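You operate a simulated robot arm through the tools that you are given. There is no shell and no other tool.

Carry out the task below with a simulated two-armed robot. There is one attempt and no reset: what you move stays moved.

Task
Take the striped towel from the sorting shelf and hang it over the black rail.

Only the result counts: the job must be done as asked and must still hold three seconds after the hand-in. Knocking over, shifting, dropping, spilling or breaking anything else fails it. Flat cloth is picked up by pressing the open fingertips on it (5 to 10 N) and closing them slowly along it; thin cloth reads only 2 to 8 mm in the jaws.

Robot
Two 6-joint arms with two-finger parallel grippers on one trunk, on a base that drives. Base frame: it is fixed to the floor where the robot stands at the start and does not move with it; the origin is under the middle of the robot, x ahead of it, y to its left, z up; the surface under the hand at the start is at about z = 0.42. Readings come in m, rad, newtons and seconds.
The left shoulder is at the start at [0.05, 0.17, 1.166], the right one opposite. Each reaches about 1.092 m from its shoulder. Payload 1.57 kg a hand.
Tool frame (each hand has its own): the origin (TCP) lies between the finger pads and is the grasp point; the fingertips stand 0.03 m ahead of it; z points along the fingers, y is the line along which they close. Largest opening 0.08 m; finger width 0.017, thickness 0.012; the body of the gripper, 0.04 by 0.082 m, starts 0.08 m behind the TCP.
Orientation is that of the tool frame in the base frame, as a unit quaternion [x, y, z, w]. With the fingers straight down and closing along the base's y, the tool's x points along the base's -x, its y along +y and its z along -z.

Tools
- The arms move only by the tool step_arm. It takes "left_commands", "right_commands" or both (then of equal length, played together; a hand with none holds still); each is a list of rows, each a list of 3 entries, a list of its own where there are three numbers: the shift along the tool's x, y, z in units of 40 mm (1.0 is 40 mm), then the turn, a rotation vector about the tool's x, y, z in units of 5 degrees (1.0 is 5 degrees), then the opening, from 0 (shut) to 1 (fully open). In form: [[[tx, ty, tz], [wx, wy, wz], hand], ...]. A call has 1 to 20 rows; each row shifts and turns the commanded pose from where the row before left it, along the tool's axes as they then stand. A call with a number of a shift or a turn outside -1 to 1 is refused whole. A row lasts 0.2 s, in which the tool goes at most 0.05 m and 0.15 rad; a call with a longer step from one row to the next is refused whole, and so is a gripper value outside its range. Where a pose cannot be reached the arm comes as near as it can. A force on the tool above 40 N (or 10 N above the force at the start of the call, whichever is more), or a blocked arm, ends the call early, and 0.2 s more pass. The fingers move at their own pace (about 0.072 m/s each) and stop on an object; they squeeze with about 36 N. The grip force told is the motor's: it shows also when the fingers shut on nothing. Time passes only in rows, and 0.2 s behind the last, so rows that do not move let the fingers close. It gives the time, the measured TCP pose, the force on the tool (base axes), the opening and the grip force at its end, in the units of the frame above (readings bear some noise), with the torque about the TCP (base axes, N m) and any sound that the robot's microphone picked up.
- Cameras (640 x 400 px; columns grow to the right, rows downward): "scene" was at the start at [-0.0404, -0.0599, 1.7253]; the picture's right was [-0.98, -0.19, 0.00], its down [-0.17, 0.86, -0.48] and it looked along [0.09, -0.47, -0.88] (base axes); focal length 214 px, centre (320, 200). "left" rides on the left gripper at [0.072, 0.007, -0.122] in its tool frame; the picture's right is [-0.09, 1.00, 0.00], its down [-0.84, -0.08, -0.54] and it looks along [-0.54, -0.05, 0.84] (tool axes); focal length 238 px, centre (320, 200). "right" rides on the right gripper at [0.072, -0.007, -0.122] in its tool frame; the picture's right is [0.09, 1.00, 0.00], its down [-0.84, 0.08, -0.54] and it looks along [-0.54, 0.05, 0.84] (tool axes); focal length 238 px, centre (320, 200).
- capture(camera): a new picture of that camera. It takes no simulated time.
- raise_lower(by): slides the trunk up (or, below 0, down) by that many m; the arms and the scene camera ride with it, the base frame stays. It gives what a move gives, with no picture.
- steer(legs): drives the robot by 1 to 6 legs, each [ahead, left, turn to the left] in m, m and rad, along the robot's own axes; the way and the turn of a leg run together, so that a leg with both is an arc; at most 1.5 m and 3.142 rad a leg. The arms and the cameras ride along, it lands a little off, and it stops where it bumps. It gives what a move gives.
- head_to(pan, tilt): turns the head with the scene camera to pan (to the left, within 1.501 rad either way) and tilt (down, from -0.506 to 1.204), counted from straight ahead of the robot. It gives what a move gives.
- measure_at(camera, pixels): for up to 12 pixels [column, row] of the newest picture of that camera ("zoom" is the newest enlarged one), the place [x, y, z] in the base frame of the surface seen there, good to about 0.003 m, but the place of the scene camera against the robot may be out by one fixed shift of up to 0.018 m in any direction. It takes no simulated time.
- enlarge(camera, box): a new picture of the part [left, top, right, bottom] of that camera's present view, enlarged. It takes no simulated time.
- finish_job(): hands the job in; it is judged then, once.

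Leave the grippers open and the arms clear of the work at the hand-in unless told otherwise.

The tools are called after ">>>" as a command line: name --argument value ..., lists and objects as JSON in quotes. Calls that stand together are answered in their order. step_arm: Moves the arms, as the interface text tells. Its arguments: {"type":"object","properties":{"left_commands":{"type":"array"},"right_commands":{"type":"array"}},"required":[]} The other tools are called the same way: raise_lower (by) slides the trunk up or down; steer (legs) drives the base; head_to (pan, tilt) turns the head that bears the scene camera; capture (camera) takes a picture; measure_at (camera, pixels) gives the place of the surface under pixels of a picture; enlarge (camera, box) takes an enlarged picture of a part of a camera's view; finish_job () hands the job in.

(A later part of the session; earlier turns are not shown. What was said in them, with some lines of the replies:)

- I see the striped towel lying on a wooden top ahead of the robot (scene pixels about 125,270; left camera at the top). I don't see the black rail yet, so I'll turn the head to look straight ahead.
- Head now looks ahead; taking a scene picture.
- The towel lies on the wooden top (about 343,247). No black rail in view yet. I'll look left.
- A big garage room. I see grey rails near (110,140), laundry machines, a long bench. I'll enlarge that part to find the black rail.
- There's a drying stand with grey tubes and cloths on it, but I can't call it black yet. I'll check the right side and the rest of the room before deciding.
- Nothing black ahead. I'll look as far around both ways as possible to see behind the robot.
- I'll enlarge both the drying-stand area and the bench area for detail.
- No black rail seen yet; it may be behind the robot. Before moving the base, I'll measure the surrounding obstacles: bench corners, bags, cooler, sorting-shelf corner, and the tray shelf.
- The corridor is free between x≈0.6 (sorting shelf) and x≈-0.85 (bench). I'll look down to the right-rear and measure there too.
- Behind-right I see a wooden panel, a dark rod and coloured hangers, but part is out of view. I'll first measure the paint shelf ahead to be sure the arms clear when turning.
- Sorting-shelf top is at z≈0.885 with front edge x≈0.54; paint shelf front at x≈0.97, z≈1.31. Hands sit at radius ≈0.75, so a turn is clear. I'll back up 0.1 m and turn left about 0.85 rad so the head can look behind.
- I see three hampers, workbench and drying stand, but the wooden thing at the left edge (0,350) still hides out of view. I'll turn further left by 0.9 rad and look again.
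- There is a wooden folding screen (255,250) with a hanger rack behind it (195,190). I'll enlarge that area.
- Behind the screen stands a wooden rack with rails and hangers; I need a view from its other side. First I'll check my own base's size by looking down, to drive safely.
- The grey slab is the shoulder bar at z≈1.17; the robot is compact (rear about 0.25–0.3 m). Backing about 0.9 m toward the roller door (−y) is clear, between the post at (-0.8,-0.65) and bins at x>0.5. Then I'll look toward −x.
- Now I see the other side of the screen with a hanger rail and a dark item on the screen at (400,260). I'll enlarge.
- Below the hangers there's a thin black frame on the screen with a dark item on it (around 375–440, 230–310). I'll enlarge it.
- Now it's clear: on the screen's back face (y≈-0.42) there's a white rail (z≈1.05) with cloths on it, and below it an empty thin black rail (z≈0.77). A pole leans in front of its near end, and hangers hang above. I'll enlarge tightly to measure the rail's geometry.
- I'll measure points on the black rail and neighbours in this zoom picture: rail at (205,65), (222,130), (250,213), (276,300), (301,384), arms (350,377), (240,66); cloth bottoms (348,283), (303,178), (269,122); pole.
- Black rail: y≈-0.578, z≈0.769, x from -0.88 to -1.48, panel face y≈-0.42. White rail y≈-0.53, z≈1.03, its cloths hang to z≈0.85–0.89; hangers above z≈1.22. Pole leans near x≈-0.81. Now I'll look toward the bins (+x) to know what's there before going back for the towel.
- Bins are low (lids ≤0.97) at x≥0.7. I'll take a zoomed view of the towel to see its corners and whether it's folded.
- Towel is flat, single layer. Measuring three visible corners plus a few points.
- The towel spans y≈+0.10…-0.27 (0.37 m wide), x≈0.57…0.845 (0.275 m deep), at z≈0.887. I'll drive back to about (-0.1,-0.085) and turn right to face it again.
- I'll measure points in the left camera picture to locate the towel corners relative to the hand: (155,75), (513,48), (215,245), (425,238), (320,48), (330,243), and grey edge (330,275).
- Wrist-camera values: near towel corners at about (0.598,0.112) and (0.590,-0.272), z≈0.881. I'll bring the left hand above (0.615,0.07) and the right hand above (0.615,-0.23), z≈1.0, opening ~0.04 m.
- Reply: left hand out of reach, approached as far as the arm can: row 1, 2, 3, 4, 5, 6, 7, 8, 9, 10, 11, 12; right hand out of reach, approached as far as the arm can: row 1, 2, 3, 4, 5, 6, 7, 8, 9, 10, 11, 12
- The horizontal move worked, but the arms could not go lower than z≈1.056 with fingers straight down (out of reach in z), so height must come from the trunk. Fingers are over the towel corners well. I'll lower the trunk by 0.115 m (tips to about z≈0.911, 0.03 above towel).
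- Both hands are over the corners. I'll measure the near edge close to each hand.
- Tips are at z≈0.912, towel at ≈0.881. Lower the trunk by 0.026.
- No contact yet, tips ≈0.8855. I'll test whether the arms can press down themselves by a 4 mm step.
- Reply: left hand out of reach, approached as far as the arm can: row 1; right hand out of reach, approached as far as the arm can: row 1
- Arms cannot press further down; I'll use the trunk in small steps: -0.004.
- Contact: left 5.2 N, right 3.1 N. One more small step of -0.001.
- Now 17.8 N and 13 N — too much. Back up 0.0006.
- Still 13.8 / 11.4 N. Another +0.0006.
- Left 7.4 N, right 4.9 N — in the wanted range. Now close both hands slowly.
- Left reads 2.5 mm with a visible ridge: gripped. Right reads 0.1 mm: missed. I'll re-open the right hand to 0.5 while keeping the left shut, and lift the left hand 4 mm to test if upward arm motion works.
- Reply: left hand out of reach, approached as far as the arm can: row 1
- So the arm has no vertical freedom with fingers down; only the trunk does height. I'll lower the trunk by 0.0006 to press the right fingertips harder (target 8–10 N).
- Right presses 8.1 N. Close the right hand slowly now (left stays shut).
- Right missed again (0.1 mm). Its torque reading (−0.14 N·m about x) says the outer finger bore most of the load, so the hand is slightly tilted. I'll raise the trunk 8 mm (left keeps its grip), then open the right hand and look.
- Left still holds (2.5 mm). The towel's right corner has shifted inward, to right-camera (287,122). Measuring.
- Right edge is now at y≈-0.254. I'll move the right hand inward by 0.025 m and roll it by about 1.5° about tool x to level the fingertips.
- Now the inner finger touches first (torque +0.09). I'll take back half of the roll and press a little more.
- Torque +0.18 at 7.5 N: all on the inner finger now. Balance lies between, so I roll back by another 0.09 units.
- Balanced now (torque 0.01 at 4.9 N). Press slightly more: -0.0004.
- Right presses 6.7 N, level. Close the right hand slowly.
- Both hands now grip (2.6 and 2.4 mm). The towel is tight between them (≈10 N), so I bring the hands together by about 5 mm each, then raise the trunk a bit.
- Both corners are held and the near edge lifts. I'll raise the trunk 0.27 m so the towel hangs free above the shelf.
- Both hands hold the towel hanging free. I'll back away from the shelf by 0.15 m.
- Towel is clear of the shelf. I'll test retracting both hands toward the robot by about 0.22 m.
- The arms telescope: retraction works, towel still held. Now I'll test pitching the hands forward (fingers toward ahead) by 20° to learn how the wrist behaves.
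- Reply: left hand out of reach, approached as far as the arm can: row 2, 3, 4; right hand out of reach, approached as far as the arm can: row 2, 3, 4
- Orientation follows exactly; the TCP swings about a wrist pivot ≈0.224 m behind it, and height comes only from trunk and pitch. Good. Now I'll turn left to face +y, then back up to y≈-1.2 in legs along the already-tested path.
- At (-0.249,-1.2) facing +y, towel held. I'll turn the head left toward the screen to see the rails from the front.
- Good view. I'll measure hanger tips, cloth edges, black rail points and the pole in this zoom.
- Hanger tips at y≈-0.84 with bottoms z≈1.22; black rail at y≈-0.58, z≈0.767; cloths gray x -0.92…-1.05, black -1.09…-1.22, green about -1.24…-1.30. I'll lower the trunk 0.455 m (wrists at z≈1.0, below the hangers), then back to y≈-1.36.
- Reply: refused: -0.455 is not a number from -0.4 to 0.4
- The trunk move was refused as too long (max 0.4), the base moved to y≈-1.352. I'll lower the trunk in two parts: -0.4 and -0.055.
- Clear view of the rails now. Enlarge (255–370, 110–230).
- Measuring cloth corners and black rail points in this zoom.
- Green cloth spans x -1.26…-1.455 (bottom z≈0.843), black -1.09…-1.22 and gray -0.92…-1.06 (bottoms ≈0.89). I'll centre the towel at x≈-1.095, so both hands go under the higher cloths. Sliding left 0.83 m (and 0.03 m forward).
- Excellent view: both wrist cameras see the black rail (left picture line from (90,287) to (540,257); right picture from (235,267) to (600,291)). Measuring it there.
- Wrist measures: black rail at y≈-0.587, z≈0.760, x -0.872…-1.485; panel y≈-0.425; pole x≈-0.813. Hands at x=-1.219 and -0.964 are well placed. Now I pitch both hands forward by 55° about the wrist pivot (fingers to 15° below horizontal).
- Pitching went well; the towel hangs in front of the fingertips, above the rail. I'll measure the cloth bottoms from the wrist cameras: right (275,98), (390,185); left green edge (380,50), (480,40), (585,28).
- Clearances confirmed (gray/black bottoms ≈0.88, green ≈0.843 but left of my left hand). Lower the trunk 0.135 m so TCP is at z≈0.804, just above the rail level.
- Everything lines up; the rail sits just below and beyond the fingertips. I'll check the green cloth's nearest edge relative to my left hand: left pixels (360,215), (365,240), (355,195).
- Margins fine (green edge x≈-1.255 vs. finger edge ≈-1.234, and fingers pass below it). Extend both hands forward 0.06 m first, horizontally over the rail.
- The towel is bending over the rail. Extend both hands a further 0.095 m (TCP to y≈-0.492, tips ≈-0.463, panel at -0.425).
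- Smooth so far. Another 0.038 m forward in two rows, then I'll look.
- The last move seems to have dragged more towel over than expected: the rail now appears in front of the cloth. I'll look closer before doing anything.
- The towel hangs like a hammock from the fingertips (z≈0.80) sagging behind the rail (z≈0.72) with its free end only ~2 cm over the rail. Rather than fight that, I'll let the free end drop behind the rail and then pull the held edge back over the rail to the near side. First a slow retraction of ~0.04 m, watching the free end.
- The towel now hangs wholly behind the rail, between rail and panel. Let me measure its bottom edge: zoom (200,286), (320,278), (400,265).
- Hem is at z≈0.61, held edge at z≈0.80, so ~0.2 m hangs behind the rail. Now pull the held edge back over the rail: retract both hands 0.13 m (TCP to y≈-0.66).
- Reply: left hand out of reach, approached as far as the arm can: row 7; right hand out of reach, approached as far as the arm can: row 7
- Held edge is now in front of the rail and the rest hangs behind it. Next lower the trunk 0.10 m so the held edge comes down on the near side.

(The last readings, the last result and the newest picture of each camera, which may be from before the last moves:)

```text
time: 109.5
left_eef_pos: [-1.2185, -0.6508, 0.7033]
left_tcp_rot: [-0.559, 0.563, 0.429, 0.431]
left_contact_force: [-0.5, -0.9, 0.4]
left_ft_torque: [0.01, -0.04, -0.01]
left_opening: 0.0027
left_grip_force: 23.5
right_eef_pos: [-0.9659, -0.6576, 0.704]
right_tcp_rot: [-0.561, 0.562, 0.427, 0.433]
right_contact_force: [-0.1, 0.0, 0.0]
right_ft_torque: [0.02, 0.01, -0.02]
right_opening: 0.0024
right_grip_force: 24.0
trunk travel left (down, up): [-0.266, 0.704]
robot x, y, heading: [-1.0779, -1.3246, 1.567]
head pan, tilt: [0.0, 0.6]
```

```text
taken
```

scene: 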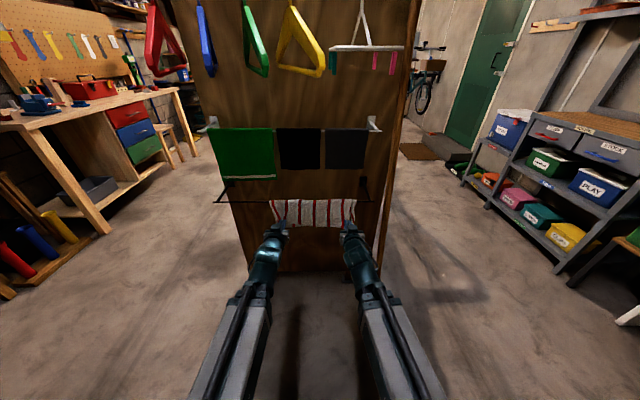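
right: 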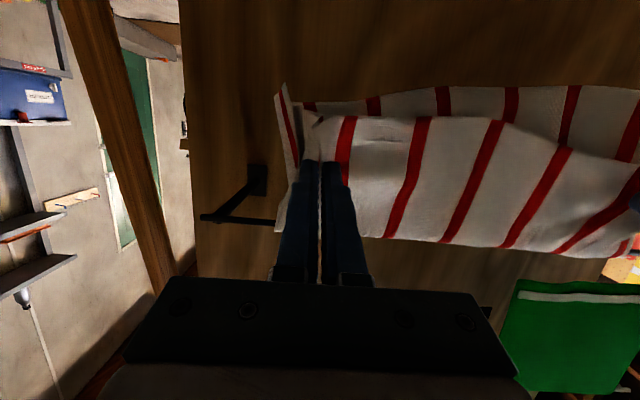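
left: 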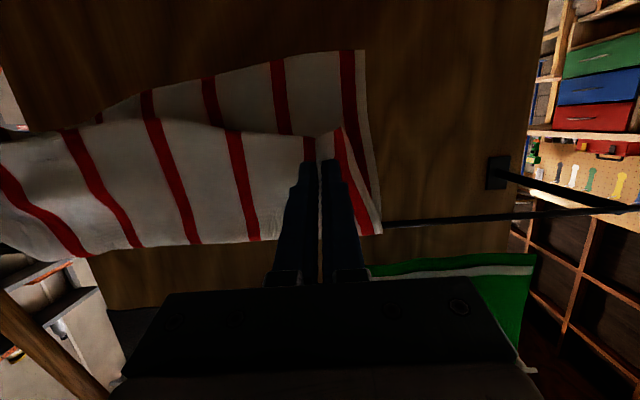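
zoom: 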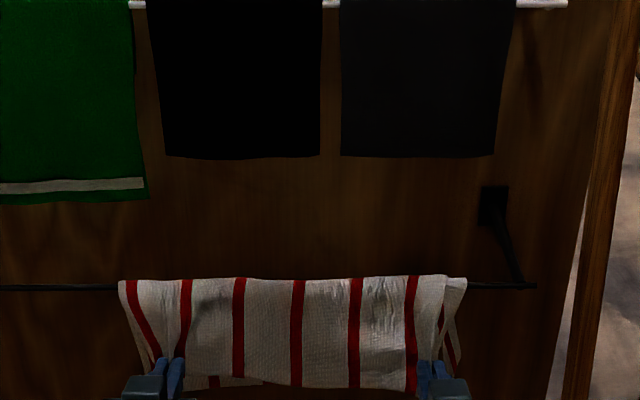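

The towel is neatly draped over the black rail, hands on the near side. I'll measure near hem and far hem heights: left (330,55), (240,70), (180,95) far; (250,130), (200,127) near; right (400,92), (520,90) far; (400,118) near.

>>> measure_at --camera "left" --pixels '[[335, 56], [245, 70], [180, 95], [260, 140], [200, 130], [370, 225], [355, 60], [300, 70], [250, 235]]'

>>> measure_at --camera "right" --pixels '[[390, 96], [500, 92], [590, 92], [400, 122], [480, 122], [285, 90], [290, 225], [450, 235], [550, 140]]'

```text
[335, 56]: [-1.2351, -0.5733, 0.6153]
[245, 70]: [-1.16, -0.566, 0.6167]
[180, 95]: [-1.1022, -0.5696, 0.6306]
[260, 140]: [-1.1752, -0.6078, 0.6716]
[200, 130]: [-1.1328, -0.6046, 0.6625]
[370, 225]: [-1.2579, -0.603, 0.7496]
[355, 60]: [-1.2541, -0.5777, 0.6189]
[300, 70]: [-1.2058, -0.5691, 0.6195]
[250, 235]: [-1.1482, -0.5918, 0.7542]
```

```text
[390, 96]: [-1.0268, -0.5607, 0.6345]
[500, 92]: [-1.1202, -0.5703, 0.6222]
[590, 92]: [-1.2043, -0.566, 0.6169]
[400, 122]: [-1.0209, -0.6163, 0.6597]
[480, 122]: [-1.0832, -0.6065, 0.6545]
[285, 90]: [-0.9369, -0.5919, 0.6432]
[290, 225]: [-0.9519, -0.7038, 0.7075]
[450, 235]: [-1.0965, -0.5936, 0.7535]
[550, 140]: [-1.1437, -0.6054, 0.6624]
```

Near hem z≈0.66, far hem z≈0.62: nearly balanced. I'll lower another 0.018 m to balance the two sides.

>>> raise_lower --by -0.018

>>> capture --camera "left"

>>> capture --camera "right"

```text
time: 110.2
left_eef_pos: [-1.2185, -0.6509, 0.6858]
left_tcp_rot: [-0.559, 0.563, 0.429, 0.431]
left_contact_force: [-0.4, -0.3, 0.3]
left_ft_torque: [-0.06, 0.02, 0.0]
left_opening: 0.0024
left_grip_force: 24.2
right_eef_pos: [-0.9659, -0.6575, 0.6861]
right_tcp_rot: [-0.56, 0.562, 0.427, 0.433]
right_contact_force: [0.1, 0.8, 0.0]
right_ft_torque: [0.01, -0.03, -0.03]
right_opening: 0.0021
right_grip_force: 24.1
trunk travel left (down, up): [-0.248, 0.722]
robot x, y, heading: [-1.0781, -1.3226, 1.565]
head pan, tilt: [0.0, 0.6]
```

```text
taken
```

left: 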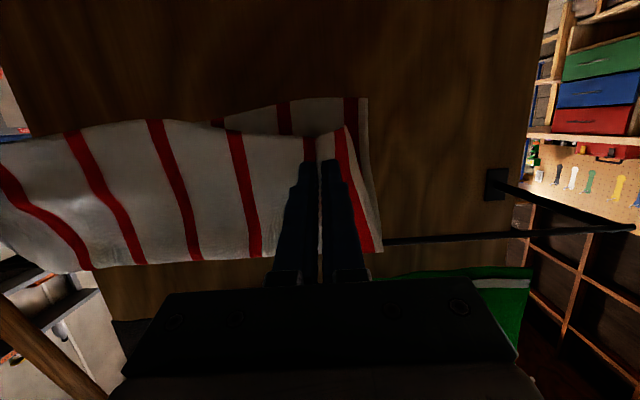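

```text
taken
```

right: 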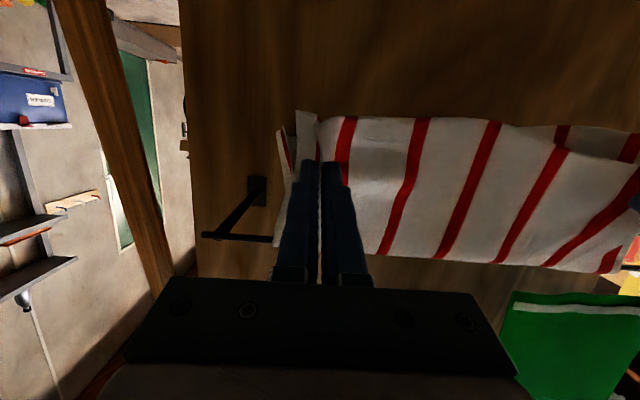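

Both sides are now balanced (hems ≈0.64). Release both hands gradually.

>>> step_arm --left_commands '[[[0, 0, 0], [0, 0, 0], 0.06], [[0, 0, 0], [0, 0, 0], 0.1], [[0, 0, 0], [0, 0, 0], 0.15], [[0, 0, 0], [0, 0, 0], 0.2], [[0, 0, 0], [0, 0, 0], 0.25], [[0, 0, 0], [0, 0, 0], 0.3], [[0, 0, 0], [0, 0, 0], 0.35], [[0, 0, 0], [0, 0, 0], 0.4], [[0, 0, 0], [0, 0, 0], 0.4], [[0, 0, 0], [0, 0, 0], 0.4]]' --right_commands '[[[0, 0, 0], [0, 0, 0], 0.06], [[0, 0, 0], [0, 0, 0], 0.1], [[0, 0, 0], [0, 0, 0], 0.15], [[0, 0, 0], [0, 0, 0], 0.2], [[0, 0, 0], [0, 0, 0], 0.25], [[0, 0, 0], [0, 0, 0], 0.3], [[0, 0, 0], [0, 0, 0], 0.35], [[0, 0, 0], [0, 0, 0], 0.4], [[0, 0, 0], [0, 0, 0], 0.4], [[0, 0, 0], [0, 0, 0], 0.4]]'

>>> capture --camera "left"

>>> capture --camera "right"

>>> enlarge --camera "scene" --box '[240, 120, 400, 240]'

```text
time: 112.4
left_eef_pos: [-1.2189, -0.6509, 0.6866]
left_tcp_rot: [-0.559, 0.564, 0.428, 0.432]
left_contact_force: [0.4, -0.9, 0.4]
left_ft_torque: [0.02, 0.0, 0.0]
left_opening: 0.0317
left_grip_force: 0.1
right_eef_pos: [-0.965, -0.6564, 0.6854]
right_tcp_rot: [-0.56, 0.562, 0.427, 0.433]
right_contact_force: [0.3, -0.3, -0.1]
right_ft_torque: [0.0, 0.0, -0.02]
right_opening: 0.032
right_grip_force: 0.0
trunk travel left (down, up): [-0.248, 0.722]
robot x, y, heading: [-1.0748, -1.3226, 1.565]
head pan, tilt: [0.0, 0.6]
```

```text
taken
```

left: 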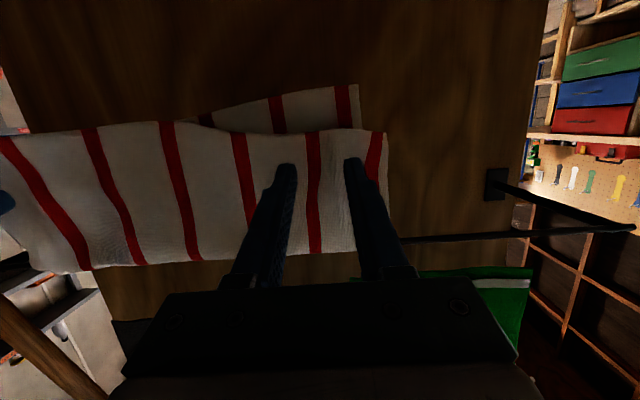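

```text
taken
```

right: 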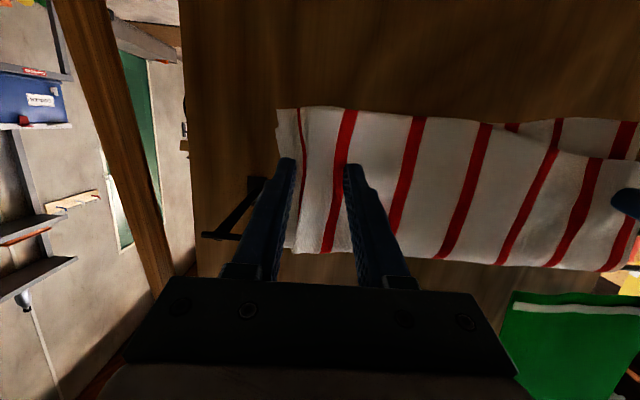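

```text
3.33 times, centred on (320, 180) of scene
```

zoom: 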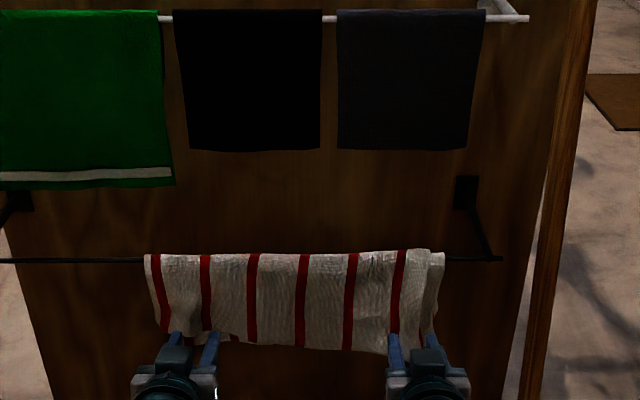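

Released: the towel stays draped over the black rail. Back the base straight off by 0.05 m so the fingertips leave the cloth.

>>> steer --legs '[[-0.05, 0, 0]]'

>>> capture --camera "left"

>>> capture --camera "right"

>>> enlarge --camera "scene" --box '[220, 100, 420, 250]'

```text
time: 113.3
left_eef_pos: [-1.2188, -0.7017, 0.6861]
left_tcp_rot: [-0.559, 0.563, 0.429, 0.432]
left_contact_force: [0.2, 0.5, -0.4]
left_ft_torque: [0.0, -0.04, -0.02]
left_opening: 0.0317
left_grip_force: 0.1
right_eef_pos: [-0.9668, -0.7075, 0.6853]
right_tcp_rot: [-0.56, 0.563, 0.426, 0.433]
right_contact_force: [-0.1, -0.4, 0.0]
right_ft_torque: [-0.06, -0.01, -0.03]
right_opening: 0.032
right_grip_force: 0.1
trunk travel left (down, up): [-0.248, 0.722]
robot x, y, heading: [-1.0789, -1.3737, 1.566]
head pan, tilt: [0.0, 0.6]
```

```text
taken
```

left: 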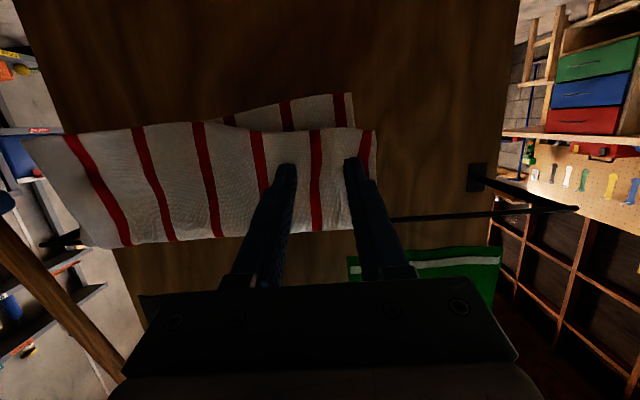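

```text
taken
```

right: 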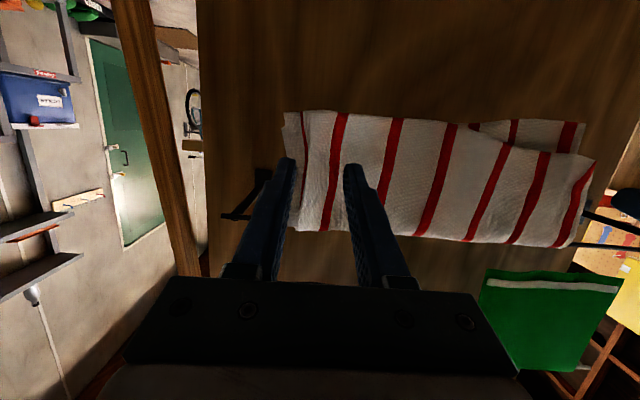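

```text
2.67 times, centred on (320, 175) of scene
```

zoom: 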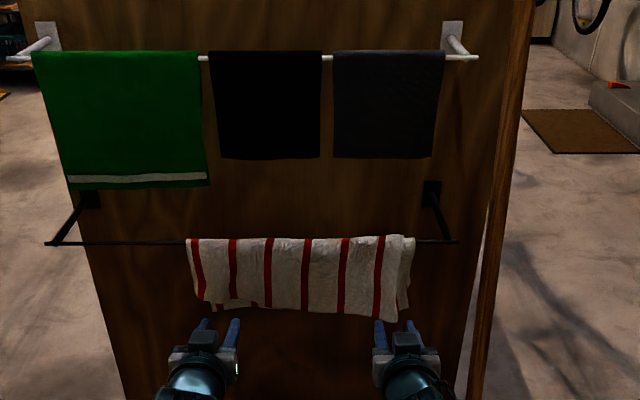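

The towel hangs evenly over the black rail and nothing else has moved. I'll swing both hands down and back (away from the towel) and open them fully.

>>> step_arm --left_commands '[[[0.489, 0, -0.021], [0, 1, 0], 0.5], [[0.489, 0, -0.021], [0, 1, 0], 0.6], [[0.489, 0, -0.021], [0, 1, 0], 0.7], [[0.489, 0, -0.021], [0, 1, 0], 0.8], [[0.489, 0, -0.021], [0, 1, 0], 0.9], [[0.489, 0, -0.021], [0, 1, 0], 1.0], [[0.489, 0, -0.021], [0, 1, 0], 1.0], [[0.489, 0, -0.021], [0, 1, 0], 1.0], [[0.489, 0, -0.021], [0, 1, 0], 1.0], [[0.489, 0, -0.021], [0, 1, 0], 1.0]]' --right_commands '[[[0.489, 0, -0.021], [0, 1, 0], 0.5], [[0.489, 0, -0.021], [0, 1, 0], 0.6], [[0.489, 0, -0.021], [0, 1, 0], 0.7], [[0.489, 0, -0.021], [0, 1, 0], 0.8], [[0.489, 0, -0.021], [0, 1, 0], 0.9], [[0.489, 0, -0.021], [0, 1, 0], 1.0], [[0.489, 0, -0.021], [0, 1, 0], 1.0], [[0.489, 0, -0.021], [0, 1, 0], 1.0], [[0.489, 0, -0.021], [0, 1, 0], 1.0], [[0.489, 0, -0.021], [0, 1, 0], 1.0]]'

>>> capture --camera "scene"

>>> enlarge --camera "scene" --box '[200, 100, 420, 260]'

>>> capture --camera "left"

```text
time: 115.5
left_eef_pos: [-1.2203, -0.8212, 0.542]
left_tcp_rot: [-0.688, 0.694, 0.15, 0.152]
left_contact_force: [-0.7, -0.3, 1.0]
left_ft_torque: [0.01, -0.01, 0.0]
left_opening: 0.0802
left_grip_force: 0.0
left hand out of reach, approached as far as the arm can: row 9
right_eef_pos: [-0.9673, -0.8276, 0.5428]
right_tcp_rot: [-0.688, 0.693, 0.15, 0.154]
right_contact_force: [-0.3, -0.2, 0.4]
right_ft_torque: [0.01, -0.01, -0.01]
right_opening: 0.0801
right_grip_force: 0.1
right hand out of reach, approached as far as the arm can: row 8
trunk travel left (down, up): [-0.248, 0.722]
robot x, y, heading: [-1.0791, -1.3738, 1.562]
head pan, tilt: [0.0, 0.6]
```

```text
taken
```

scene: 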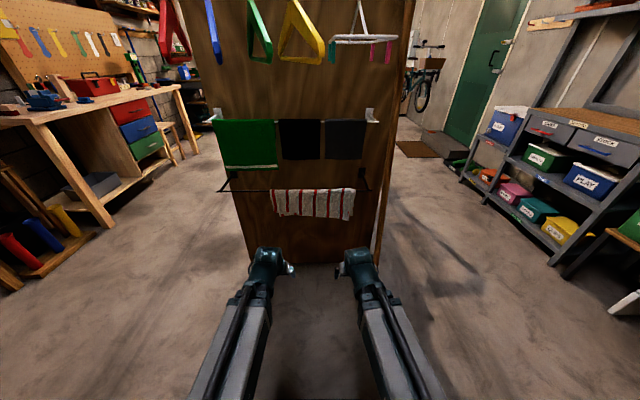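

```text
2.50 times, centred on (310, 180) of scene
```

zoom: 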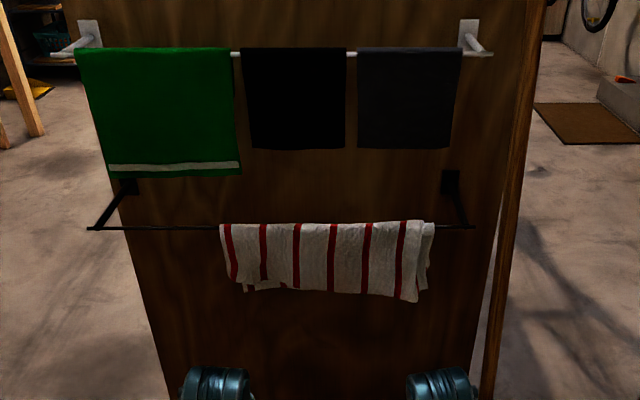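

```text
taken
```

left: 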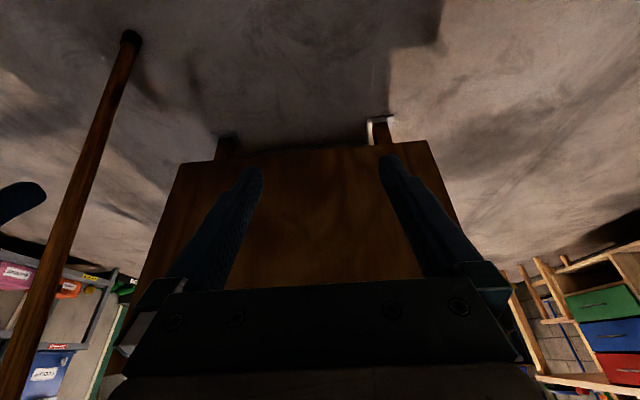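

The towel hangs over the black rail, hands open and clear. I'll wait about 3 s and check it isn't creeping.

>>> step_arm --left_commands '[[[0, 0, 0], [0, 0, 0], 1.0], [[0, 0, 0], [0, 0, 0], 1.0], [[0, 0, 0], [0, 0, 0], 1.0], [[0, 0, 0], [0, 0, 0], 1.0], [[0, 0, 0], [0, 0, 0], 1.0], [[0, 0, 0], [0, 0, 0], 1.0], [[0, 0, 0], [0, 0, 0], 1.0], [[0, 0, 0], [0, 0, 0], 1.0], [[0, 0, 0], [0, 0, 0], 1.0], [[0, 0, 0], [0, 0, 0], 1.0], [[0, 0, 0], [0, 0, 0], 1.0], [[0, 0, 0], [0, 0, 0], 1.0], [[0, 0, 0], [0, 0, 0], 1.0], [[0, 0, 0], [0, 0, 0], 1.0], [[0, 0, 0], [0, 0, 0], 1.0]]'

>>> enlarge --camera "scene" --box '[200, 100, 420, 260]'

```text
time: 118.7
left_eef_pos: [-1.2191, -0.8207, 0.5431]
left_tcp_rot: [-0.688, 0.693, 0.152, 0.152]
left_contact_force: [0.1, -0.1, 0.5]
left_ft_torque: [-0.02, 0.0, 0.0]
left_opening: 0.0799
left_grip_force: 0.0
right_eef_pos: [-0.9667, -0.8268, 0.5425]
right_tcp_rot: [-0.688, 0.693, 0.149, 0.155]
right_contact_force: [-1.0, 0.8, 0.1]
right_ft_torque: [0.03, 0.0, 0.01]
right_opening: 0.08
right_grip_force: 0.0
trunk travel left (down, up): [-0.248, 0.722]
robot x, y, heading: [-1.0798, -1.3709, 1.563]
head pan, tilt: [0.0, 0.6]
```

```text
2.50 times, centred on (310, 180) of scene
```

zoom: 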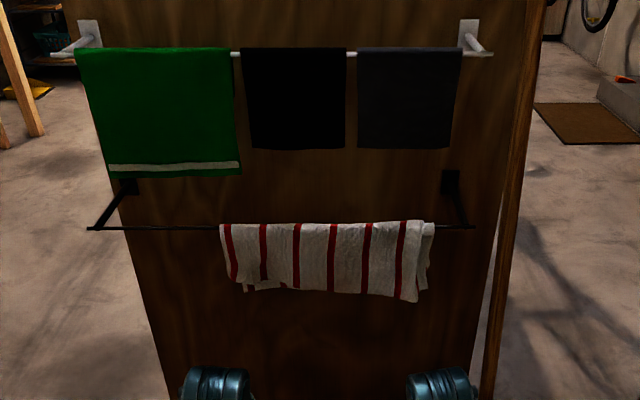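

The view is unchanged after 3 s: the towel hangs steadily over the black rail, the other cloths, hangers and pole are where they were, and both hands are open and clear. I'm handing the job in.

>>> finish_job

```text
The job is handed in.
```

The striped towel is off the sorting shelf and hanging over the black rail, draped roughly evenly on both sides. I waited about 3 seconds after letting go and it had not moved.

- **Which rail:** the black rail is the lower one on the back of the wooden screen, below the white rail with the green, black and gray cloths.
- **Picking up:** the left hand gripped on the first press. The right hand missed twice because it was slightly tilted, and it held once I levelled it.
- **Hanging:** on my first pass the towel nearly slid off behind the rail. I let it drop between the rail and the screen, pulled the held edge back over towards me, and released it there.

As far as the cameras show, the hangers, the other cloths and the leaning pole were not disturbed. Both grippers are open, with the hands about 0.2 m clear of the towel.
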